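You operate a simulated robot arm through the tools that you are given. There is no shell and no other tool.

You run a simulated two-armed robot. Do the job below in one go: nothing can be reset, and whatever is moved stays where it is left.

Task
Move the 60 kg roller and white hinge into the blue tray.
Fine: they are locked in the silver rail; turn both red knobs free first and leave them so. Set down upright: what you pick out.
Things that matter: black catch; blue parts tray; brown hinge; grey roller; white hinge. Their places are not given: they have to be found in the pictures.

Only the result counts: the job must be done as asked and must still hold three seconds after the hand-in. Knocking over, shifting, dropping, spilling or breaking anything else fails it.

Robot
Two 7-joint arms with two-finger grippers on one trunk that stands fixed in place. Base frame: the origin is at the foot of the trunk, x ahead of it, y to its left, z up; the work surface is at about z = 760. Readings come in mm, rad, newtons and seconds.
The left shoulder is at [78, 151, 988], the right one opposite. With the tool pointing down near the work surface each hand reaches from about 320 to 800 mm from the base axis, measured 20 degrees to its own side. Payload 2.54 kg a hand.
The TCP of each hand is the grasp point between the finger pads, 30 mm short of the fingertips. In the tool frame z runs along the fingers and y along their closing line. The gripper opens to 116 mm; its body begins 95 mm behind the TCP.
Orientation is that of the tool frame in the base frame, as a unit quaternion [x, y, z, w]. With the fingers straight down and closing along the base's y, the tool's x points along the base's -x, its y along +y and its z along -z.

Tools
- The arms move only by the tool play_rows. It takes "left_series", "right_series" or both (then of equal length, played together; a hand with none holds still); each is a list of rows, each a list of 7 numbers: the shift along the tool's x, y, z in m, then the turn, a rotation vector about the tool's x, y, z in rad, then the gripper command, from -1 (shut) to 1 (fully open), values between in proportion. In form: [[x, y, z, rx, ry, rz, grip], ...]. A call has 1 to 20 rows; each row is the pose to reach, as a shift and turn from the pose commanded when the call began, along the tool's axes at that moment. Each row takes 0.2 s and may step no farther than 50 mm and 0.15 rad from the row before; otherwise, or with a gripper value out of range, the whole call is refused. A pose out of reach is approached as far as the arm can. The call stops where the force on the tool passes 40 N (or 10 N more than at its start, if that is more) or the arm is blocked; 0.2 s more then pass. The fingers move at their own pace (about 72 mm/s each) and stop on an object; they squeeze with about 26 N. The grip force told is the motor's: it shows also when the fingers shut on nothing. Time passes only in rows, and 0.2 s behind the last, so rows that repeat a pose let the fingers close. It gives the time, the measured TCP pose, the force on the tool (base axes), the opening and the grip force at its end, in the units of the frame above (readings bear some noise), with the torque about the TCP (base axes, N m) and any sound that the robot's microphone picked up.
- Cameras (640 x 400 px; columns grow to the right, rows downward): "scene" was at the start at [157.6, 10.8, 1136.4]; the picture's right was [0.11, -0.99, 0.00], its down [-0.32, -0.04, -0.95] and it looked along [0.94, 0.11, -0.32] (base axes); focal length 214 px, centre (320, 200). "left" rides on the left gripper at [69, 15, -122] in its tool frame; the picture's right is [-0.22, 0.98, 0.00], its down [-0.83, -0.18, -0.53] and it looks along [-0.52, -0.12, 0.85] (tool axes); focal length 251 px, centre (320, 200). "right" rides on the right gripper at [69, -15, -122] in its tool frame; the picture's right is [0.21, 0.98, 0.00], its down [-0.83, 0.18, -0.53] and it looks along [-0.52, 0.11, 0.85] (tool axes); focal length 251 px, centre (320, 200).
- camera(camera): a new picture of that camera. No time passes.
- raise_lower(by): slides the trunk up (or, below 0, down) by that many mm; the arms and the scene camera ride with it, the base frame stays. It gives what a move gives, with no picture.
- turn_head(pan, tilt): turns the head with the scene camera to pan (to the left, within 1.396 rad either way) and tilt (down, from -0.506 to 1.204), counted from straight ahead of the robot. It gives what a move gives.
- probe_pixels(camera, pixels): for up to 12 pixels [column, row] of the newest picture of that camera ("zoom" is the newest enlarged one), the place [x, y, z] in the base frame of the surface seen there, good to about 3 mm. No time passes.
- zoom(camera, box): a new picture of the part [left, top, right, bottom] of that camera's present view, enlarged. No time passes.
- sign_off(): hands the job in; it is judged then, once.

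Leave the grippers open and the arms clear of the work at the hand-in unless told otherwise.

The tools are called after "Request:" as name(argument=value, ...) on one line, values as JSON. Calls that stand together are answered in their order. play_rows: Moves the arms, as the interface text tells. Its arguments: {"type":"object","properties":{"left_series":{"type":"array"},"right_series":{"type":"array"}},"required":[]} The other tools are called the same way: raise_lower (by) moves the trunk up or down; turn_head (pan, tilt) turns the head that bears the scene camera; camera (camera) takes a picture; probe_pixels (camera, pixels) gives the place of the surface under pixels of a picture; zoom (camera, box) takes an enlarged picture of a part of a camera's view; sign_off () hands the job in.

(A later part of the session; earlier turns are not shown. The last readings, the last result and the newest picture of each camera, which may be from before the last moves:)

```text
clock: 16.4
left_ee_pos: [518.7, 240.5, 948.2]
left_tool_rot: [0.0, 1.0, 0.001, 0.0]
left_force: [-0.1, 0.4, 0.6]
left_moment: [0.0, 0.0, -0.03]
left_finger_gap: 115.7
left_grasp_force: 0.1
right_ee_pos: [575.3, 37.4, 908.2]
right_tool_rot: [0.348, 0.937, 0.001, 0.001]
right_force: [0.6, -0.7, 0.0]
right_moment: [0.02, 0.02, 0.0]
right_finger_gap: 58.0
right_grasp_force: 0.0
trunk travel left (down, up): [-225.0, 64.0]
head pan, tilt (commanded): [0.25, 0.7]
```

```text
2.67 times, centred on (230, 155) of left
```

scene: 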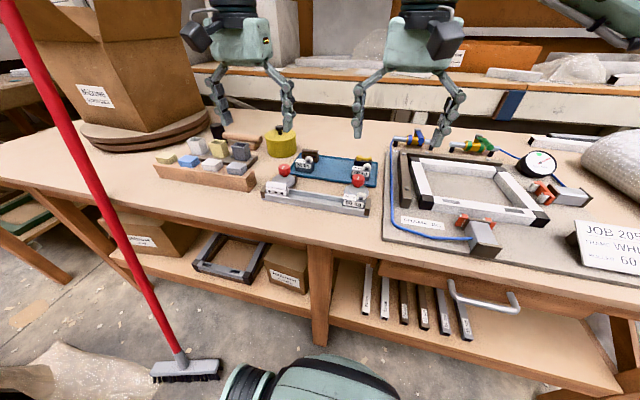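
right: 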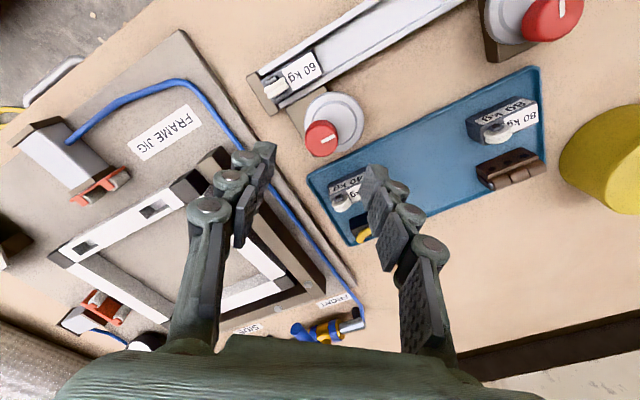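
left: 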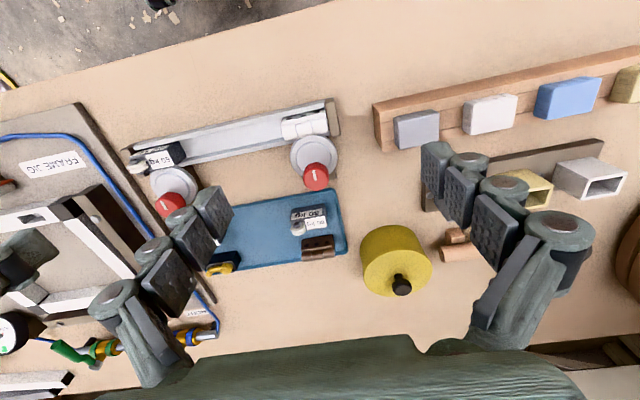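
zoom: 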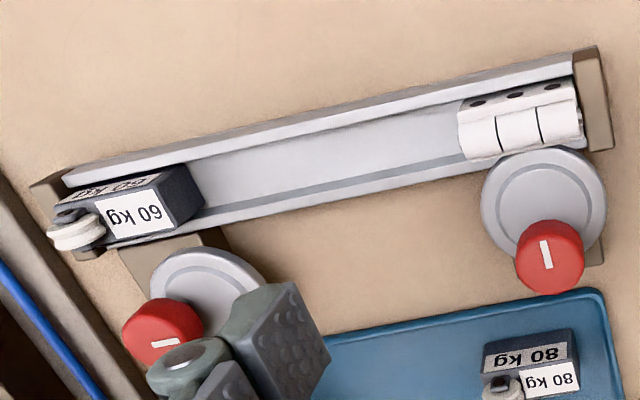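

The right disc is now clear of the rail. I'll retract the right hand up and to the right, and bring the left hand over the left knob at (575.5, 221.5), z≈881, 46 mm open.

Request:
play_rows(right_series=[[-0.007, -0.025, -0.01, 0, 0, -0.142, 0], [-0.014, -0.05, -0.02, 0, 0, -0.284, 0], [-0.021, -0.075, -0.03, 0, 0, -0.426, 0], [-0.028, -0.1, -0.04, 0, 0, -0.568, 0.5], [-0.0346, -0.1246, -0.05, 0, 0, -0.71, 1], [-0.0346, -0.1246, -0.05, 0, 0, -0.71, 1]], left_series=[[-0.0114, -0.0038, 0.0136, 0, 0, 0, 0.5], [-0.0228, -0.0076, 0.0272, 0, 0, 0, 0], [-0.0342, -0.0114, 0.0408, 0, 0, 0, -0.2], [-0.0456, -0.0152, 0.0544, 0, 0, 0, -0.2], [-0.057, -0.019, 0.068, 0, 0, 0, -0.2], [-0.057, -0.019, 0.068, 0, 0, 0, -0.2]])

Request:
camera(camera="left")

Request:
zoom(camera="left", box=[280, 110, 368, 165])

```text
clock: 17.8
left_ee_pos: [576.5, 221.0, 882.2]
left_tool_rot: [0.0, 1.0, 0.0, -0.001]
left_force: [-0.8, -0.2, -0.3]
left_moment: [0.01, 0.02, 0.04]
left_finger_gap: 46.2
left_grasp_force: 0.1
right_ee_pos: [521.4, -78.8, 956.0]
right_tool_rot: [0.0, 1.0, 0.001, 0.001]
right_force: [0.8, 0.2, 0.0]
right_moment: [0.02, 0.02, 0.0]
right_finger_gap: 116.0
right_grasp_force: 0.0
trunk travel left (down, up): [-225.0, 64.0]
head pan, tilt (commanded): [0.25, 0.7]
```

```text
taken
```

left: 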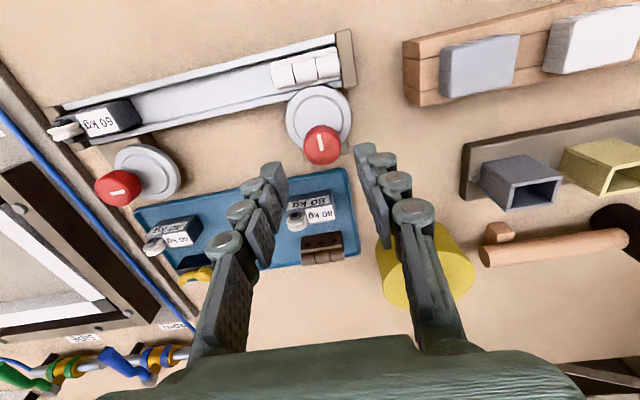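

```text
7.27 times, centred on (324, 138) of left
```

zoom: 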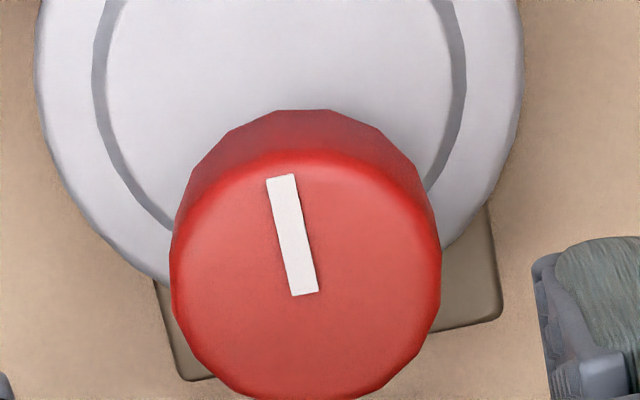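

Centring estimate: knob about +2 mm tool x, +1.8 mm tool y from the hand axis. Correct, descend to z≈827, and close.

Request:
play_rows(left_series=[[0.0015, 0.0018, 0.0, 0, 0, 0, -0.2], [0.0015, 0.0018, 0.02, 0, 0, 0, -0.2], [0.0015, 0.0018, 0.04, 0, 0, 0, -0.2], [0.0015, 0.0018, 0.055, 0, 0, 0, -0.2], [0.0015, 0.0018, 0.055, 0, 0, 0, -0.2], [0.0015, 0.0018, 0.055, 0, 0, 0, -1], [0.0015, 0.0018, 0.055, 0, 0, 0, -1]])

Request:
zoom(camera="scene", box=[250, 130, 320, 204])

```text
clock: 19.4
left_ee_pos: [577.6, 223.1, 828.5]
left_tool_rot: [-0.001, 1.0, 0.0, 0.0]
left_force: [0.1, 1.9, -0.3]
left_moment: [0.08, -0.01, -0.02]
left_finger_gap: 29.0
left_grasp_force: 45.0
right_ee_pos: [521.5, -79.4, 957.1]
right_tool_rot: [0.001, 1.0, 0.001, 0.001]
right_force: [0.3, -0.9, -0.7]
right_moment: [-0.02, 0.0, 0.01]
right_finger_gap: 115.9
right_grasp_force: 0.0
trunk travel left (down, up): [-225.0, 64.0]
head pan, tilt (commanded): [0.25, 0.7]
```

```text
5.41 times, centred on (285, 167) of scene
```

zoom: 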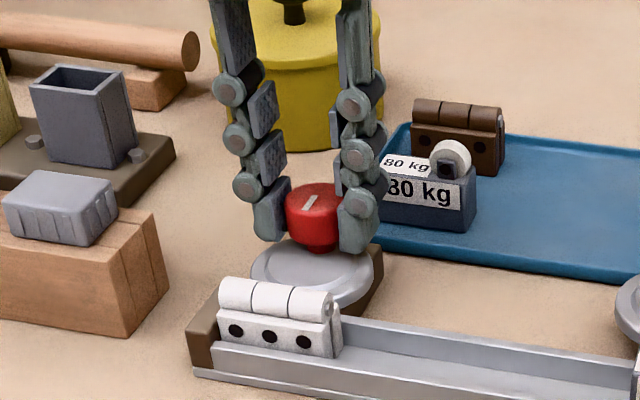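

Well centred (≈2 N). I'll test counter-clockwise by 0.24 rad first and watch torque and pointer.

Request:
play_rows(left_series=[[0, 0, 0, 0, 0, -0.08, -1], [0, 0, 0, 0, 0, -0.16, -1], [0, 0, 0, 0, 0, -0.24, -1]])

Request:
zoom(camera="scene", box=[250, 130, 320, 204])

```text
clock: 20.2
left_ee_pos: [576.2, 222.9, 826.5]
left_tool_rot: [-0.12, 0.993, -0.001, 0.001]
left_force: [-1.7, -7.4, 3.8]
left_moment: [-0.17, 0.0, -0.68]
left_finger_gap: 28.6
left_grasp_force: 45.0
right_ee_pos: [522.4, -78.8, 955.4]
right_tool_rot: [0.0, 1.0, 0.002, 0.0]
right_force: [0.5, 0.1, -0.1]
right_moment: [0.03, -0.01, -0.01]
right_finger_gap: 115.7
right_grasp_force: 0.0
trunk travel left (down, up): [-225.0, 64.0]
head pan, tilt (commanded): [0.25, 0.7]
```

```text
5.41 times, centred on (285, 167) of scene
```

zoom: 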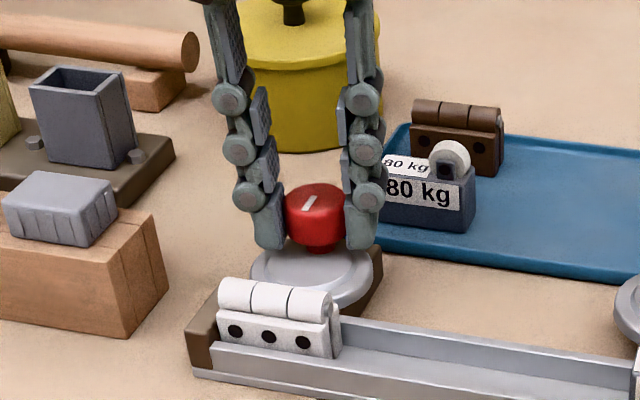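

Counter-clockwise is blocked here too (torque −0.68, pointer unmoved). So clockwise: open a little, swing back to about −0.8 rad, re-grip.

Request:
play_rows(left_series=[[0, 0, 0, 0, 0, 0, -0.26], [0, 0, 0, 0, 0, 0, -0.26], [0, 0, 0, 0, 0, -0.14, -0.26], [0, 0, 0, 0, 0, -0.28, -0.26], [0, 0, 0, 0, 0, -0.42, -0.26], [0, 0, 0, 0, 0, -0.56, -0.26], [0, 0, 0, 0, 0, -0.56, -0.26], [0, 0, 0, 0, 0, -0.56, -1], [0, 0, 0, 0, 0, -0.56, -1]])

Request:
zoom(camera="scene", box=[250, 130, 320, 204])

```text
clock: 22.2
left_ee_pos: [578.9, 222.3, 826.5]
left_tool_rot: [-0.39, 0.921, -0.001, 0.001]
left_force: [9.3, -9.3, -1.4]
left_moment: [-0.41, -0.4, 0.0]
left_finger_gap: 29.1
left_grasp_force: 44.6
right_ee_pos: [522.0, -78.6, 956.2]
right_tool_rot: [0.001, 1.0, 0.002, 0.0]
right_force: [0.5, 0.7, 0.0]
right_moment: [0.0, 0.03, 0.0]
right_finger_gap: 115.9
right_grasp_force: 0.1
trunk travel left (down, up): [-225.0, 64.0]
head pan, tilt (commanded): [0.25, 0.7]
```

```text
5.41 times, centred on (285, 167) of scene
```

zoom: 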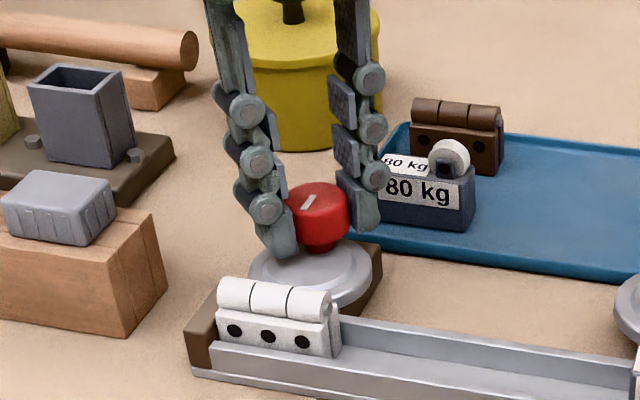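

13 N side force along −tool y: relieve by 1.8 mm, then turn clockwise 1.3 rad.

Request:
play_rows(left_series=[[0, -0.0018, 0, 0, 0, 0, -1], [0, -0.0018, 0, 0, 0, 0.12, -1], [0, -0.0018, 0, 0, 0, 0.24, -1], [0, -0.0018, 0, 0, 0, 0.36, -1], [0, -0.0018, 0, 0, 0, 0.48, -1], [0, -0.0018, 0, 0, 0, 0.6, -1], [0, -0.0018, 0, 0, 0, 0.72, -1], [0, -0.0018, 0, 0, 0, 0.84, -1], [0, -0.0018, 0, 0, 0, 0.96, -1], [0, -0.0018, 0, 0, 0, 1.08, -1]])

Request:
zoom(camera="scene", box=[250, 130, 320, 204])

```text
clock: 24.4
left_ee_pos: [577.5, 223.9, 828.5]
left_tool_rot: [0.14, 0.99, 0.0, 0.001]
left_force: [3.4, 5.0, 12.7]
left_moment: [0.12, -0.04, 0.01]
left_finger_gap: 28.8
left_grasp_force: 45.3
right_ee_pos: [521.6, -78.8, 956.8]
right_tool_rot: [0.001, 1.0, 0.0, 0.0]
right_force: [-0.2, 0.4, -0.5]
right_moment: [0.01, 0.0, 0.0]
right_finger_gap: 115.9
right_grasp_force: 0.0
trunk travel left (down, up): [-225.0, 64.0]
head pan, tilt (commanded): [0.25, 0.7]
```

```text
5.41 times, centred on (285, 167) of scene
```

zoom: 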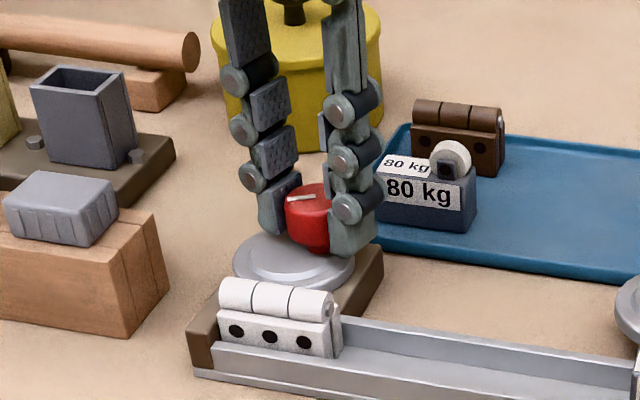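

The pointer is nearly at +y now. Continue clockwise up to +0.55 rad more until the stop is felt, easing 1 mm upward because of the 12.7 N vertical force.

Request:
play_rows(left_series=[[0, 0.0005, -0.0015, 0, 0, 0.0, -1], [0, 0.0005, -0.0015, 0, 0, 0.12, -1], [0, 0.0005, -0.0015, 0, 0, 0.24, -1], [0, 0.0005, -0.0015, 0, 0, 0.36, -1], [0, 0.0005, -0.0015, 0, 0, 0.46, -1]])

Request:
zoom(camera="scene", box=[250, 130, 320, 204])

```text
clock: 25.6
left_ee_pos: [579.8, 224.6, 828.4]
left_tool_rot: [0.362, 0.932, -0.001, 0.0]
left_force: [5.3, 6.2, 1.0]
left_moment: [0.27, 0.0, 0.0]
left_finger_gap: 28.6
left_grasp_force: 45.1
right_ee_pos: [522.8, -77.3, 955.8]
right_tool_rot: [0.0, 1.0, 0.001, 0.001]
right_force: [0.2, 0.4, 0.3]
right_moment: [0.04, 0.01, -0.02]
right_finger_gap: 116.1
right_grasp_force: 0.2
trunk travel left (down, up): [-225.0, 64.0]
head pan, tilt (commanded): [0.25, 0.7]
```

```text
5.41 times, centred on (285, 167) of scene
```

zoom: 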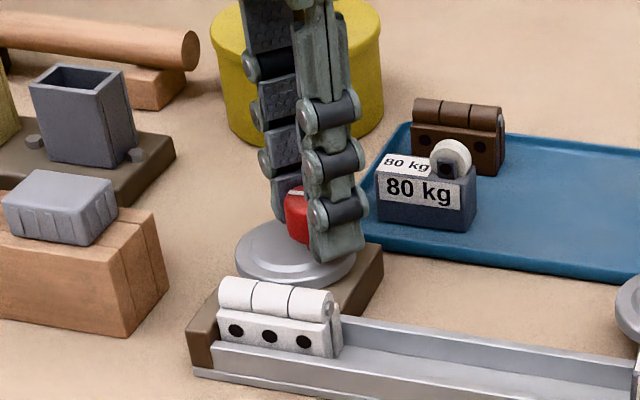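

No stop torque yet (0.00). Continue another 0.2 rad.

Request:
play_rows(left_series=[[0, 0.0003, 0, 0, 0, 0.07, -1], [0, 0.0003, 0, 0, 0, 0.14, -1], [0, 0.0003, 0, 0, 0, 0.2, -1]])

Request:
zoom(camera="left", box=[240, 100, 400, 200])

Request:
zoom(camera="scene", box=[250, 130, 320, 204])

```text
clock: 26.4
left_ee_pos: [578.3, 223.6, 827.4]
left_tool_rot: [0.453, 0.892, 0.001, 0.0]
left_force: [6.4, 12.3, -4.0]
left_moment: [0.38, -0.2, 0.65]
left_finger_gap: 28.6
left_grasp_force: 45.0
right_ee_pos: [522.5, -77.4, 956.4]
right_tool_rot: [0.001, 1.0, 0.002, 0.0]
right_force: [0.4, -0.5, -0.1]
right_moment: [0.01, 0.03, 0.02]
right_finger_gap: 116.0
right_grasp_force: 0.1
trunk travel left (down, up): [-225.0, 64.0]
head pan, tilt (commanded): [0.25, 0.7]
```

```text
4.00 times, centred on (320, 150) of left
```

zoom: 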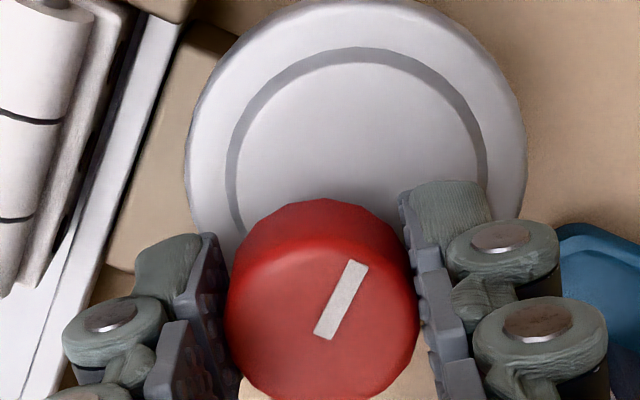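

```text
5.41 times, centred on (285, 167) of scene
```

zoom: 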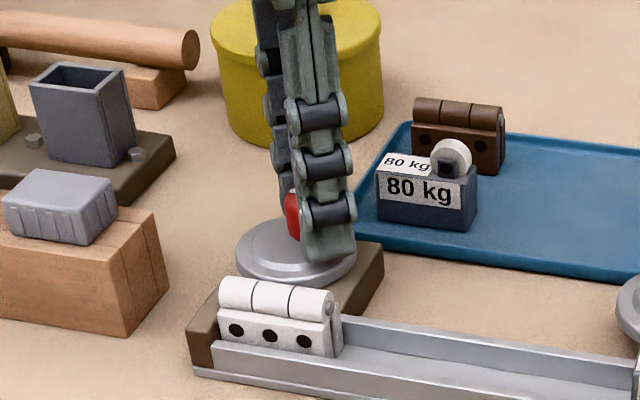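

Torque 0.65 N·m: at its stop. Open slightly to 38 mm, lift straight up, then check.

Request:
play_rows(left_series=[[0, 0.0, 0, 0, 0, -0.03, -0.34], [0, 0.0, 0, 0, 0, -0.03, -0.34], [0, 0.0, -0.02, 0, 0, -0.03, -0.34], [0, 0.0, -0.05, 0, 0, -0.03, -0.34], [0, 0.0, -0.09, 0, 0, -0.03, -0.1], [0, 0.0, -0.12, 0, 0, -0.03, 0.3]])

Request:
zoom(camera="scene", box=[250, 130, 320, 204])

Request:
zoom(camera="scene", box=[250, 140, 390, 220])

Request:
camera(camera="left")

```text
clock: 27.8
left_ee_pos: [578.6, 222.4, 948.5]
left_tool_rot: [0.439, 0.898, 0.0, 0.001]
left_force: [-0.5, -0.1, 0.9]
left_moment: [-0.01, -0.02, 0.02]
left_finger_gap: 75.6
left_grasp_force: 0.0
right_ee_pos: [522.1, -78.5, 956.6]
right_tool_rot: [0.001, 1.0, 0.001, 0.0]
right_force: [-0.6, 0.4, 0.2]
right_moment: [0.0, 0.01, 0.0]
right_finger_gap: 116.1
right_grasp_force: 0.1
trunk travel left (down, up): [-225.0, 64.0]
head pan, tilt (commanded): [0.25, 0.7]
```

```text
5.41 times, centred on (285, 167) of scene
```

zoom: 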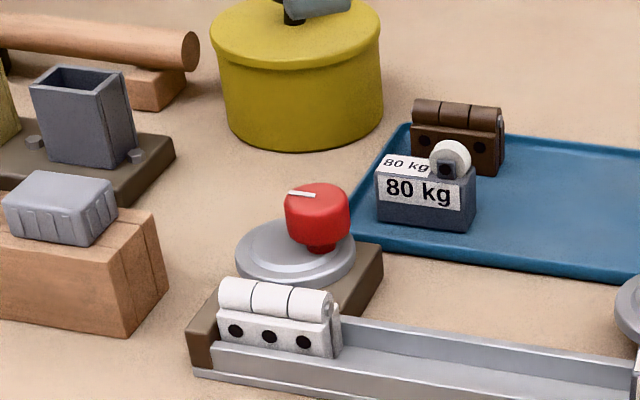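

```text
4.57 times, centred on (320, 180) of scene
```

zoom: 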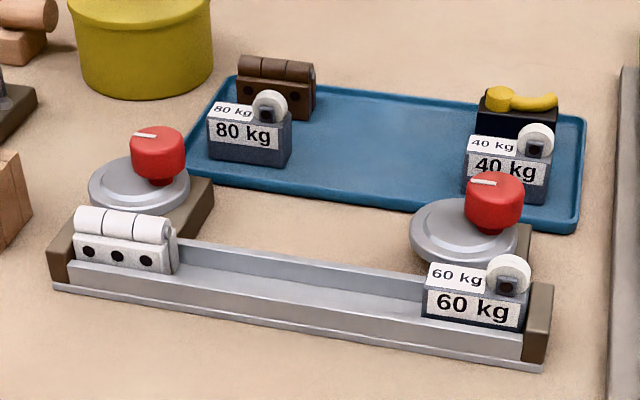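

```text
taken
```

left: 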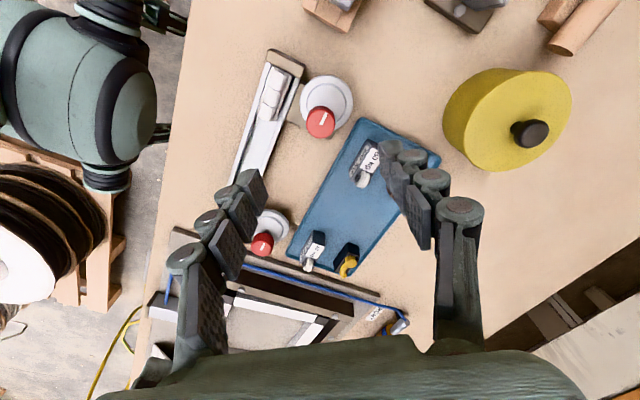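

Both pointers now point along +y and both discs are clear of the rail. Next I'll bring the left hand back to a viewing pose (461, 237, 891) to study the white hinge closely.

Request:
play_rows(left_series=[[0.012, -0.012, 0.0, 0, 0, -0.13, 0.3], [0.024, -0.024, 0.0, 0, 0, -0.26, 0.3], [0.036, -0.036, 0.01, 0, 0, -0.39, 0.3], [0.048, -0.048, 0.02, 0, 0, -0.52, 0.3], [0.06, -0.06, 0.035, 0, 0, -0.65, 0.3], [0.072, -0.072, 0.047, 0, 0, -0.78, 0.3], [0.0837, -0.0838, 0.057, 0, 0, -0.91, 0.3], [0.0837, -0.0838, 0.057, 0, 0, -0.91, 0.3]])

Request:
camera(camera="left")

Request:
zoom(camera="left", box=[250, 130, 390, 230])

```text
clock: 29.6
left_ee_pos: [459.3, 236.5, 889.5]
left_tool_rot: [-0.001, 1.0, 0.0, 0.0]
left_force: [-0.4, -0.4, -0.7]
left_moment: [-0.01, -0.01, 0.01]
left_finger_gap: 75.3
left_grasp_force: 0.2
right_ee_pos: [522.4, -78.6, 957.3]
right_tool_rot: [0.002, 1.0, 0.0, 0.001]
right_force: [0.0, -1.0, -0.8]
right_moment: [0.0, 0.01, 0.04]
right_finger_gap: 115.9
right_grasp_force: 0.1
trunk travel left (down, up): [-225.0, 64.0]
head pan, tilt (commanded): [0.25, 0.7]
```

```text
taken
```

left: 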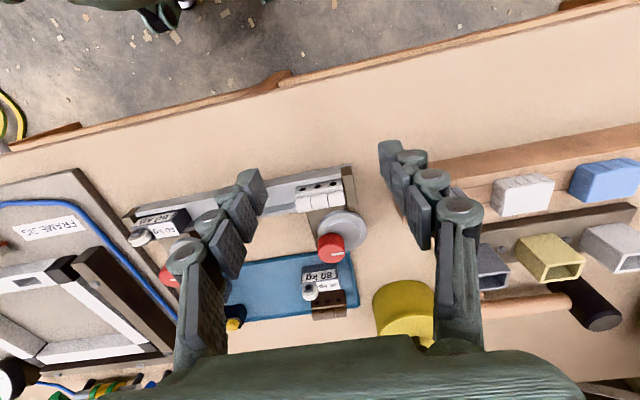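

```text
4.00 times, centred on (320, 180) of left
```

zoom: 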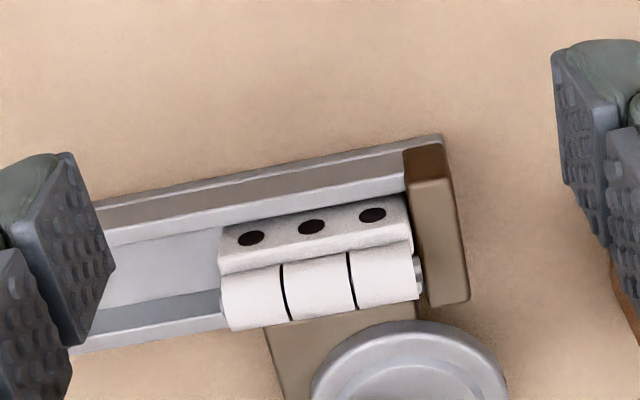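

Good view: front leaf with three holes, barrel behind it, pin ends at both sides, about 4 mm gap to the brown end block. I'll measure hinge and end-block heights here.

Request:
probe_pixels(camera="zoom", pixels=[[255, 295], [320, 285], [385, 275], [230, 300], [412, 275], [312, 240], [232, 258], [400, 232], [440, 220], [440, 280], [425, 160], [290, 320]])

Request:
probe_pixels(camera="zoom", pixels=[[150, 250], [150, 205], [150, 225], [180, 310], [180, 325], [300, 190], [350, 165], [420, 365], [330, 340], [225, 320], [415, 300], [405, 205]])

```text
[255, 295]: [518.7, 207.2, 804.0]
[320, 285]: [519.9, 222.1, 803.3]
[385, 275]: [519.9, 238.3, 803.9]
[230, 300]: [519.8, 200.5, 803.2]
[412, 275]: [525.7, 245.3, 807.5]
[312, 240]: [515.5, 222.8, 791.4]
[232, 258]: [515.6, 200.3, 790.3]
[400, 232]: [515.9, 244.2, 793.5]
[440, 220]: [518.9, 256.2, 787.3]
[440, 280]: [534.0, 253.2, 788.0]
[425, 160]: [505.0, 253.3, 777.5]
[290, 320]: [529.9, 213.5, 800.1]
```

```text
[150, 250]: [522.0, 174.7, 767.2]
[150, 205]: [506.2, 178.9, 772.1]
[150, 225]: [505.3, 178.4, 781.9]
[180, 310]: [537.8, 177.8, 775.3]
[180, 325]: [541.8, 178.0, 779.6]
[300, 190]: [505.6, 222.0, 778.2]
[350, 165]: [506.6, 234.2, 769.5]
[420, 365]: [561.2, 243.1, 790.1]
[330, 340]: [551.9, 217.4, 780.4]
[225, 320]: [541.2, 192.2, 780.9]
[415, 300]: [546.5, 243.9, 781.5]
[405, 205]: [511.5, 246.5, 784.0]
```

Hinge: y≈199–246, x≈512–533, top z≈804; end-block top ≈788; rail floor ≈767, walls ≈781. I'll check the wooden rack at the left for clearance.

Request:
probe_pixels(camera="left", pixels=[[490, 170], [450, 172], [520, 165], [500, 195], [520, 190], [440, 160], [490, 262], [600, 145]])

Request:
zoom(camera="scene", box=[140, 110, 320, 220])

```text
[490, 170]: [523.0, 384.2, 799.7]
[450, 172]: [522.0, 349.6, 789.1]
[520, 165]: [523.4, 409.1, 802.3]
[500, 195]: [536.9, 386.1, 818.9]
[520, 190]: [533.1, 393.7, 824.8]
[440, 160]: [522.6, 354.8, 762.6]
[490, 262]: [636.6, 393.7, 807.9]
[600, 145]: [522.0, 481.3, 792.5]
```

```text
3.56 times, centred on (230, 165) of scene
```

zoom: 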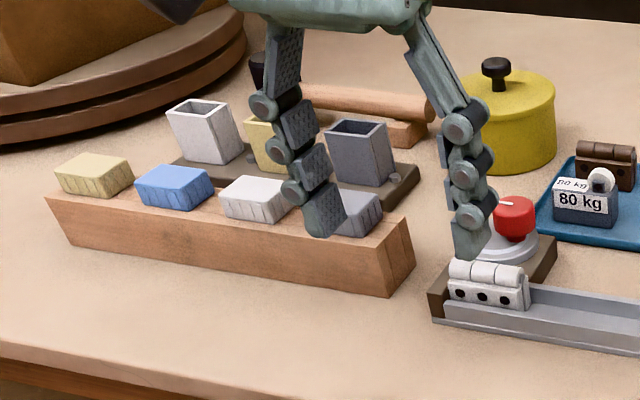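

Rack starts well beyond y≈320, so no conflict. Move the left hand over the hinge at (522, 222.5, 845), opening 72 mm, then look.

Request:
play_rows(left_series=[[-0.02, -0.005, 0.0, 0, 0, 0, 0.24], [-0.04, -0.01, 0.01, 0, 0, 0, 0.24], [-0.0627, -0.014, 0.025, 0, 0, 0, 0.24], [-0.0627, -0.014, 0.0445, 0, 0, 0, 0.24], [-0.0627, -0.014, 0.0445, 0, 0, 0, 0.24]])

Request:
camera(camera="left")

Request:
zoom(camera="left", box=[240, 110, 400, 210])

Request:
zoom(camera="scene", box=[235, 130, 325, 210])

```text
clock: 30.8
left_ee_pos: [522.0, 223.7, 845.2]
left_tool_rot: [-0.001, 1.0, 0.0, 0.001]
left_force: [0.6, -0.4, 0.0]
left_moment: [0.02, -0.02, 0.0]
left_finger_gap: 72.2
left_grasp_force: 0.2
right_ee_pos: [522.1, -77.8, 957.8]
right_tool_rot: [0.001, 1.0, 0.001, 0.0]
right_force: [0.1, -0.3, -0.8]
right_moment: [-0.01, 0.01, -0.02]
right_finger_gap: 116.1
right_grasp_force: 0.1
trunk travel left (down, up): [-225.0, 64.0]
head pan, tilt (commanded): [0.25, 0.7]
```

```text
taken
```

left: 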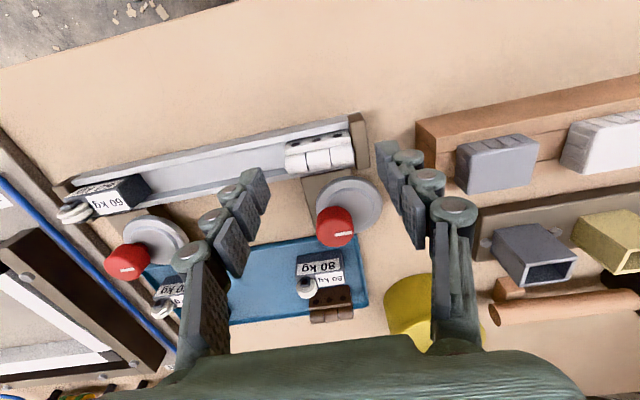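

```text
4.00 times, centred on (320, 160) of left
```

zoom: 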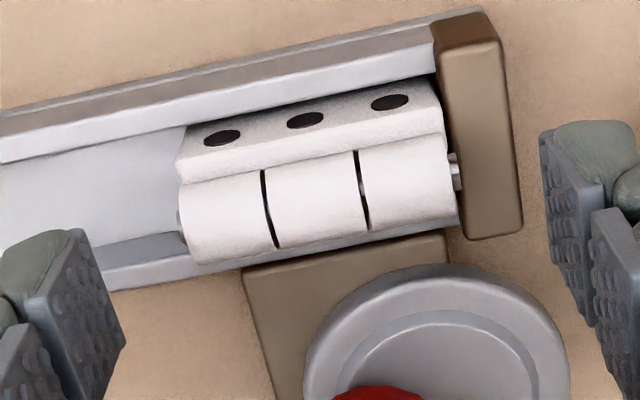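

```text
5.00 times, centred on (280, 170) of scene
```

zoom: 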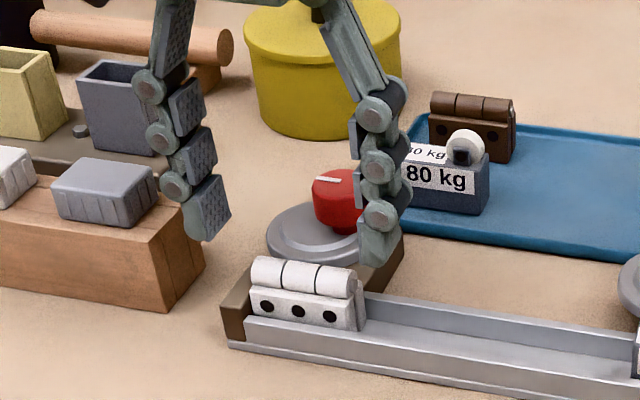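

The hand axis is centred over the barrel. Descend to TCP z≈822.5 (tips ≈792.5, above the end block) and close gently on the hinge ends.

Request:
play_rows(left_series=[[0, -0.001, 0.01, 0, 0, 0, 0.24], [0, -0.001, 0.0225, 0, 0, 0, 0.24], [0, -0.001, 0.0225, 0, 0, 0, 0.24]])

Request:
zoom(camera="scene", box=[250, 150, 310, 205])

Request:
zoom(camera="left", box=[240, 110, 400, 210])

```text
clock: 31.6
left_ee_pos: [522.3, 222.1, 823.6]
left_tool_rot: [0.0, 1.0, 0.0, 0.0]
left_force: [0.3, 0.3, 0.4]
left_moment: [0.05, 0.01, -0.01]
left_finger_gap: 72.2
left_grasp_force: 0.1
right_ee_pos: [522.2, -77.9, 957.7]
right_tool_rot: [0.002, 1.0, 0.001, 0.0]
right_force: [-1.1, -0.1, 0.2]
right_moment: [-0.01, 0.0, 0.04]
right_finger_gap: 116.2
right_grasp_force: 0.1
trunk travel left (down, up): [-225.0, 64.0]
head pan, tilt (commanded): [0.25, 0.7]
```

```text
7.27 times, centred on (280, 178) of scene
```

zoom: 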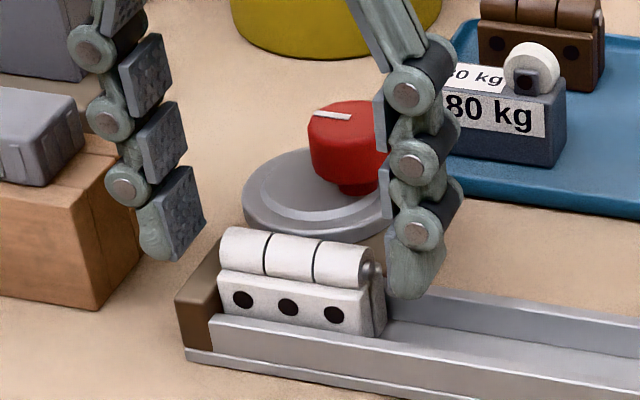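

```text
4.00 times, centred on (320, 160) of left
```

zoom: 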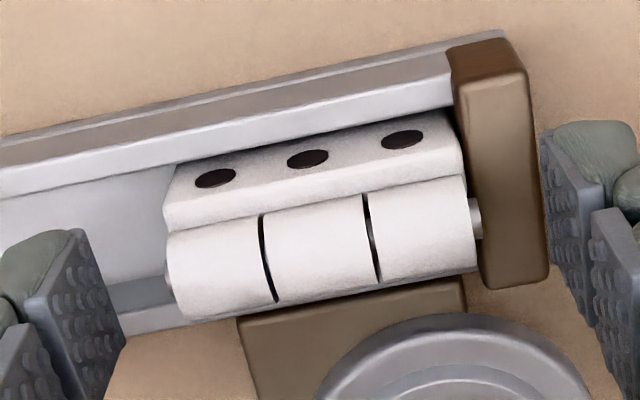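

Fingers straddle the hinge ends. Close.

Request:
play_rows(left_series=[[0, 0, 0, 0, 0, 0, -1], [0, 0, 0, 0, 0, 0, -1], [0, 0, 0, 0, 0, 0, -1]])

Request:
zoom(camera="scene", box=[250, 150, 310, 205])

Request:
zoom(camera="left", box=[240, 110, 400, 210])

```text
clock: 32.4
left_ee_pos: [523.4, 222.8, 822.9]
left_tool_rot: [0.0, 1.0, 0.0, -0.001]
left_force: [-0.5, 0.9, -0.5]
left_moment: [0.0, -0.01, 0.03]
left_finger_gap: 47.1
left_grasp_force: 25.7
right_ee_pos: [522.6, -78.5, 957.5]
right_tool_rot: [0.001, 1.0, 0.001, 0.001]
right_force: [1.1, -0.5, -0.3]
right_moment: [-0.03, 0.0, 0.03]
right_finger_gap: 115.9
right_grasp_force: 0.1
trunk travel left (down, up): [-225.0, 64.0]
head pan, tilt (commanded): [0.25, 0.7]
```

```text
7.27 times, centred on (280, 178) of scene
```

zoom: 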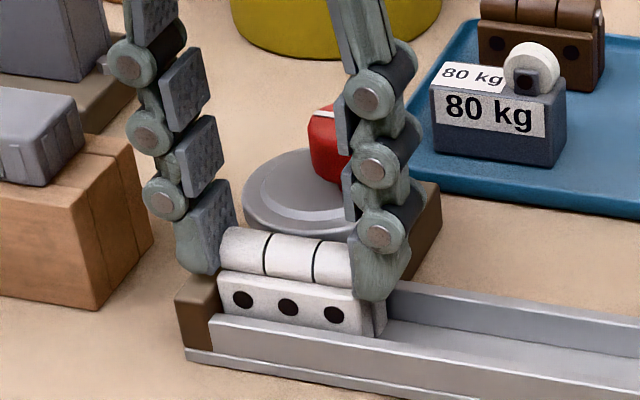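

```text
4.00 times, centred on (320, 160) of left
```

zoom: 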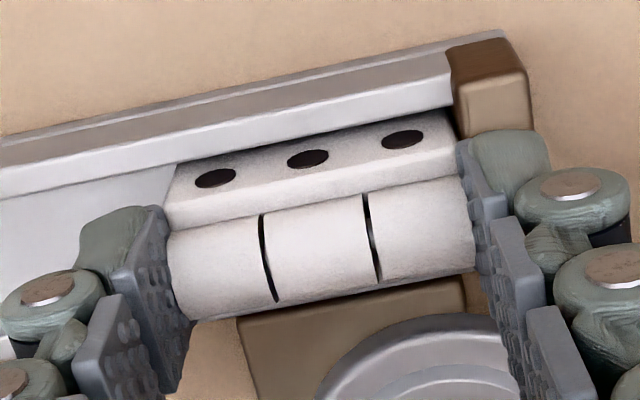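

Gripped at 47.1 mm on the barrel ends. Lift slowly 10 mm first, watching the force for any lock.

Request:
play_rows(left_series=[[0, 0, -0.003, 0, 0, 0, -1], [0, 0, -0.006, 0, 0, 0, -1], [0, 0, -0.01, 0, 0, 0, -1], [0, 0, -0.01, 0, 0, 0, -1]])

Request:
zoom(camera="scene", box=[250, 150, 310, 205])

```text
clock: 33.4
left_ee_pos: [522.5, 221.4, 834.4]
left_tool_rot: [-0.001, 1.0, 0.0, 0.0]
left_force: [0.0, 0.4, -0.2]
left_moment: [0.0, 0.01, 0.03]
left_finger_gap: 0.0
left_grasp_force: 25.9
right_ee_pos: [521.4, -77.1, 956.7]
right_tool_rot: [0.0, 1.0, 0.0, 0.001]
right_force: [0.9, -0.4, 0.0]
right_moment: [-0.01, 0.01, 0.0]
right_finger_gap: 115.9
right_grasp_force: 0.0
trunk travel left (down, up): [-225.0, 64.0]
head pan, tilt (commanded): [0.25, 0.7]
```

```text
7.27 times, centred on (280, 178) of scene
```

zoom: 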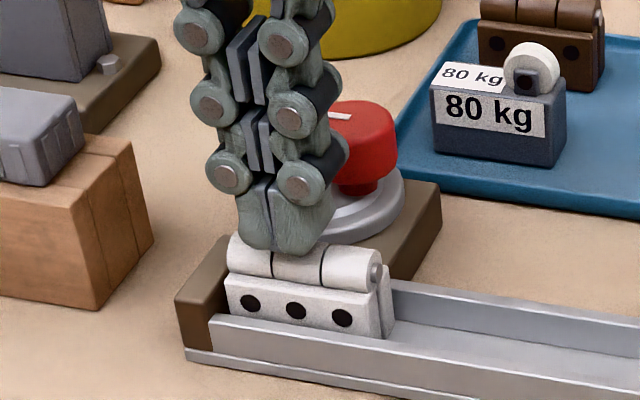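

The fingers slipped off the rounded upper ends (gap now 0); the hinge is still upright in the rail. I'll lift clear, reopen and look before a deeper approach.

Request:
play_rows(left_series=[[0, 0, -0.01, 0, 0, 0, -1], [0, 0, -0.03, 0, 0, 0, -0.5], [0, 0, -0.03, 0, 0, 0, 0.24], [0, 0, -0.03, 0, 0, 0, 0.24], [0, 0, -0.03, 0, 0, 0, 0.24]])

Request:
zoom(camera="scene", box=[250, 150, 310, 205])

Request:
zoom(camera="left", box=[240, 90, 400, 190])

```text
clock: 34.6
left_ee_pos: [525.4, 222.2, 864.8]
left_tool_rot: [-0.001, 1.0, 0.0, 0.0]
left_force: [-0.4, 0.4, -0.1]
left_moment: [-0.01, -0.02, -0.03]
left_finger_gap: 72.2
left_grasp_force: 0.0
right_ee_pos: [522.3, -78.4, 956.4]
right_tool_rot: [0.0, 1.0, 0.0, 0.002]
right_force: [-0.3, -0.1, 0.1]
right_moment: [0.01, -0.01, -0.01]
right_finger_gap: 115.8
right_grasp_force: 0.1
trunk travel left (down, up): [-225.0, 64.0]
head pan, tilt (commanded): [0.25, 0.7]
```

```text
7.27 times, centred on (280, 178) of scene
```

zoom: 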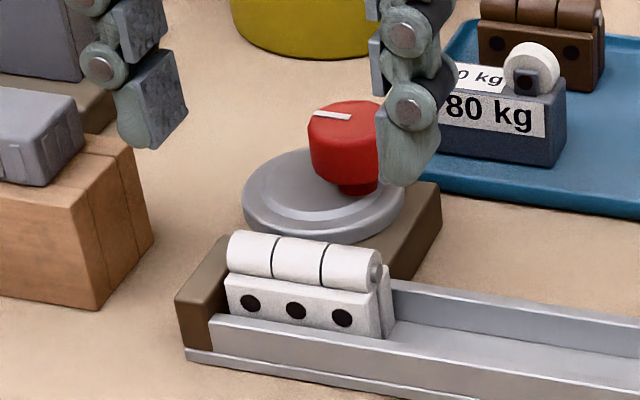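

```text
4.00 times, centred on (320, 140) of left
```

zoom: 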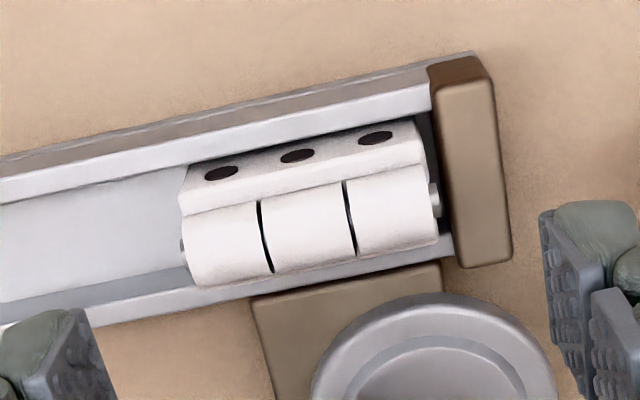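

The hinge is loose and slid a few mm. I'll use the open fingers to slide it along the rail to the middle (free of knobs): descend to tips ≈791 and move −y so the +y finger pushes it.

Request:
play_rows(left_series=[[0, 0, 0.02, 0, 0, 0, 0.14], [0, 0, 0.04, 0, 0, 0, 0.14], [0, 0, 0.043, 0, 0, 0, 0.14], [0, -0.01, 0.043, 0, 0, 0, 0.14], [0, -0.018, 0.043, 0, 0, 0, 0.14], [0, -0.026, 0.043, 0, 0, 0, 0.14], [0, -0.034, 0.043, 0, 0, 0, 0.14], [0, -0.042, 0.043, 0, 0, 0, 0.14], [0, -0.05, 0.043, 0, 0, 0, 0.14], [0, -0.058, 0.043, 0, 0, 0, 0.14], [0, -0.066, 0.043, 0, 0, 0, 0.14], [0, -0.074, 0.043, 0, 0, 0, 0.14], [0, -0.082, 0.043, 0, 0, 0, 0.14], [0, -0.09, 0.043, 0, 0, 0, 0.14], [0, -0.096, 0.043, 0, 0, 0, 0.14]])

Request:
zoom(camera="scene", box=[250, 140, 390, 220])

Request:
camera(camera="left")

```text
clock: 37.8
left_ee_pos: [523.7, 126.6, 820.8]
left_tool_rot: [-0.001, 1.0, 0.001, 0.001]
left_force: [0.1, 0.0, 0.3]
left_moment: [-0.02, -0.01, -0.05]
left_finger_gap: 66.4
left_grasp_force: 0.3
right_ee_pos: [523.8, -78.7, 957.9]
right_tool_rot: [0.0, 1.0, 0.0, 0.001]
right_force: [0.3, 0.0, 0.1]
right_moment: [0.0, -0.02, 0.03]
right_finger_gap: 116.0
right_grasp_force: 0.0
trunk travel left (down, up): [-225.0, 64.0]
head pan, tilt (commanded): [0.25, 0.7]
```

```text
4.57 times, centred on (320, 180) of scene
```

zoom: 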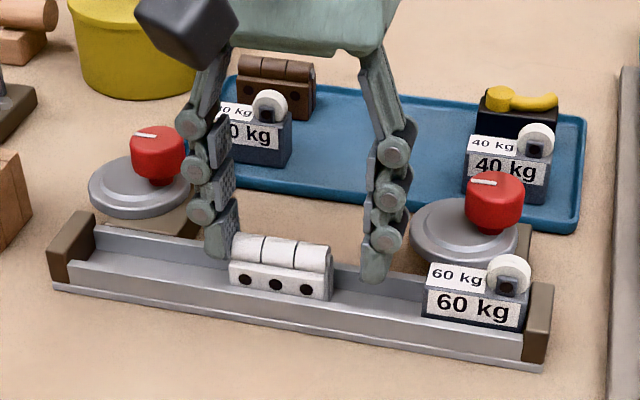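

```text
taken
```

left: 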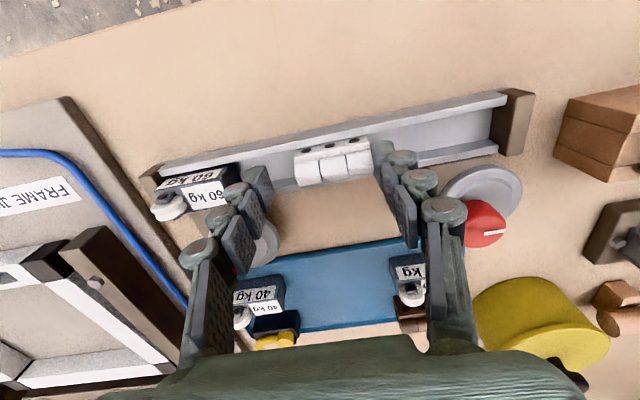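

The hinge now sits mid-rail, centre y≈135, clear of knobs. I'll lift, turn the hand +90° so the fingers close along x over the leaf faces, and look.

Request:
play_rows(left_series=[[0, 0.0, -0.02, 0, 0, 0, 0.14], [0, 0.004, -0.04, 0, 0, 0.143, 0.14], [0, 0.0085, -0.04, 0, 0, 0.286, 0.14], [0, 0.0085, -0.04, 0, 0, 0.429, 0.14], [0, 0.0085, -0.04, 0, 0, 0.571, 0.14], [0, 0.0085, -0.04, 0, 0, 0.714, 0.14], [0, 0.0085, -0.04, 0, 0, 0.857, 0.14], [0, 0.0085, -0.04, 0, 0, 1.0, 0.14], [0, 0.0085, -0.04, 0, 0, 1.143, 0.14], [0, 0.0085, -0.04, 0, 0, 1.286, 0.14], [0, 0.0085, -0.04, 0, 0, 1.429, 0.14], [0, 0.0085, -0.04, 0, 0, 1.571, 0.14], [0, 0.0085, -0.04, 0, 0, 1.571, 0.14]])

Request:
camera(camera="left")

Request:
zoom(camera="left", box=[240, 90, 400, 190])

Request:
zoom(camera="scene", box=[250, 140, 390, 220])

```text
clock: 40.6
left_ee_pos: [523.1, 134.9, 861.5]
left_tool_rot: [0.707, 0.707, 0.0, 0.001]
left_force: [0.4, 0.4, 0.0]
left_moment: [0.01, 0.02, 0.02]
left_finger_gap: 66.3
left_grasp_force: 0.0
right_ee_pos: [522.4, -77.6, 956.5]
right_tool_rot: [0.001, 1.0, 0.001, 0.001]
right_force: [0.3, -0.5, 0.5]
right_moment: [-0.02, -0.02, -0.02]
right_finger_gap: 116.0
right_grasp_force: 0.1
trunk travel left (down, up): [-225.0, 64.0]
head pan, tilt (commanded): [0.25, 0.7]
```

```text
taken
```

left: 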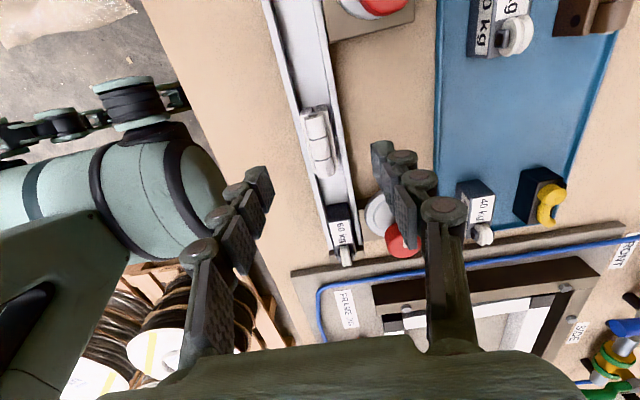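

```text
4.00 times, centred on (320, 140) of left
```

zoom: 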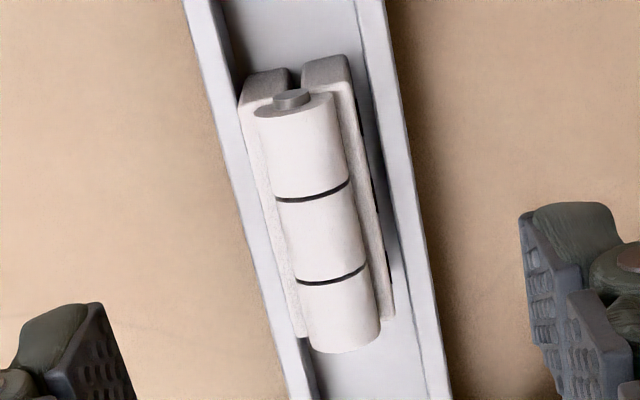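

```text
4.57 times, centred on (320, 180) of scene
```

zoom: 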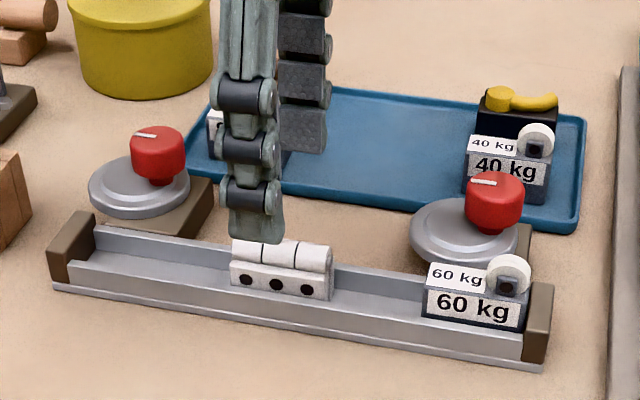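

Now I see the hinge end-on: two leaves with the barrel on top, total about 25 mm wide. Shift 3 mm toward +y, descend to TCP z≈815 (tips just above the rail walls), then close.

Request:
play_rows(left_series=[[0.003, 0.0005, 0.015, 0, 0, 0, 0.14], [0.003, 0.0005, 0.03, 0, 0, 0, 0.14], [0.003, 0.0005, 0.04, 0, 0, 0, 0.14], [0.003, 0.0005, 0.0455, 0, 0, 0, 0.14], [0.003, 0.0005, 0.0455, 0, 0, 0, 0.14]])

Request:
zoom(camera="scene", box=[270, 150, 350, 210])

Request:
zoom(camera="left", box=[240, 110, 400, 210])

```text
clock: 41.8
left_ee_pos: [523.1, 136.6, 815.7]
left_tool_rot: [0.706, 0.708, 0.001, 0.001]
left_force: [0.0, 0.1, -0.5]
left_moment: [0.02, 0.01, -0.02]
left_finger_gap: 66.1
left_grasp_force: 0.1
right_ee_pos: [521.3, -77.8, 956.6]
right_tool_rot: [0.001, 1.0, 0.001, 0.001]
right_force: [0.4, 0.1, -0.2]
right_moment: [0.01, 0.01, 0.01]
right_finger_gap: 116.1
right_grasp_force: 0.0
trunk travel left (down, up): [-225.0, 64.0]
head pan, tilt (commanded): [0.25, 0.7]
```

```text
6.67 times, centred on (310, 180) of scene
```

zoom: 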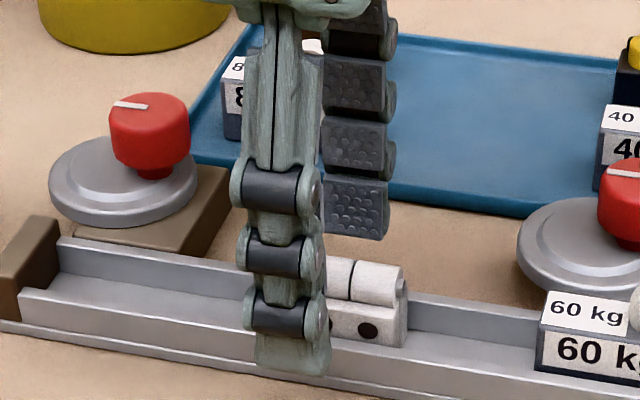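

```text
4.00 times, centred on (320, 160) of left
```

zoom: 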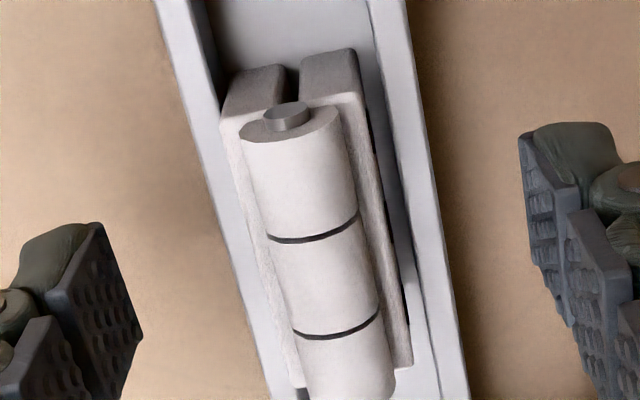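

Alignment is good. Close on the leaf faces.

Request:
play_rows(left_series=[[0, 0, 0, 0, 0, 0, -1], [0, 0, 0, 0, 0, 0, -1], [0, 0, 0, 0, 0, 0, -1]])

Request:
zoom(camera="scene", box=[270, 150, 350, 210])

Request:
zoom(camera="left", box=[240, 110, 400, 210])

```text
clock: 42.6
left_ee_pos: [523.5, 137.1, 815.4]
left_tool_rot: [0.706, 0.708, 0.0, 0.0]
left_force: [-0.3, 0.0, 0.8]
left_moment: [0.02, 0.0, -0.01]
left_finger_gap: 21.2
left_grasp_force: 26.1
right_ee_pos: [521.4, -77.9, 956.1]
right_tool_rot: [0.0, 1.0, 0.0, 0.001]
right_force: [0.0, 1.1, -0.6]
right_moment: [0.0, 0.01, -0.01]
right_finger_gap: 116.0
right_grasp_force: 0.1
trunk travel left (down, up): [-225.0, 64.0]
head pan, tilt (commanded): [0.25, 0.7]
```

```text
6.67 times, centred on (310, 180) of scene
```

zoom: 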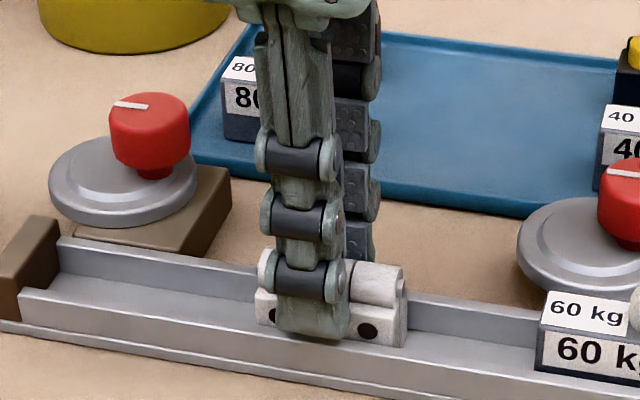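

```text
4.00 times, centred on (320, 160) of left
```

zoom: 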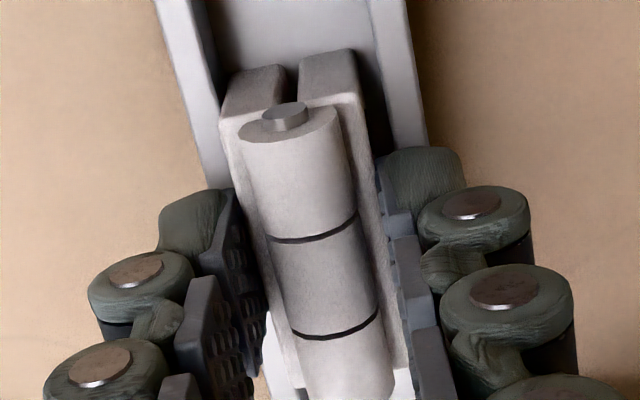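

Gripped at 21.2 mm on the leaves, fingers near the middle of the hinge. Lift slowly 8 mm and check.

Request:
play_rows(left_series=[[0, 0, -0.002, 0, 0, 0, -1], [0, 0, -0.004, 0, 0, 0, -1], [0, 0, -0.006, 0, 0, 0, -1], [0, 0, -0.008, 0, 0, 0, -1]])

Request:
zoom(camera="scene", box=[270, 150, 350, 210])

```text
clock: 43.6
left_ee_pos: [523.8, 138.3, 823.9]
left_tool_rot: [0.706, 0.708, 0.0, 0.0]
left_force: [-0.5, 0.4, -0.4]
left_moment: [0.02, -0.01, -0.01]
left_finger_gap: 21.1
left_grasp_force: 26.1
right_ee_pos: [522.4, -77.8, 956.2]
right_tool_rot: [0.0, 1.0, 0.002, 0.001]
right_force: [1.0, -0.4, 0.7]
right_moment: [-0.01, -0.02, 0.0]
right_finger_gap: 115.9
right_grasp_force: 0.0
trunk travel left (down, up): [-225.0, 64.0]
head pan, tilt (commanded): [0.25, 0.7]
```

```text
6.67 times, centred on (310, 180) of scene
```

zoom: 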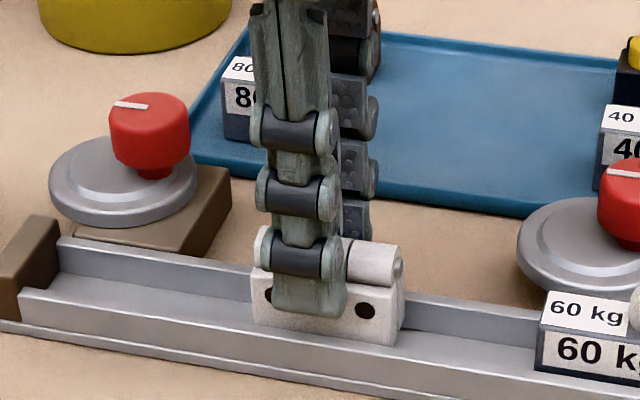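

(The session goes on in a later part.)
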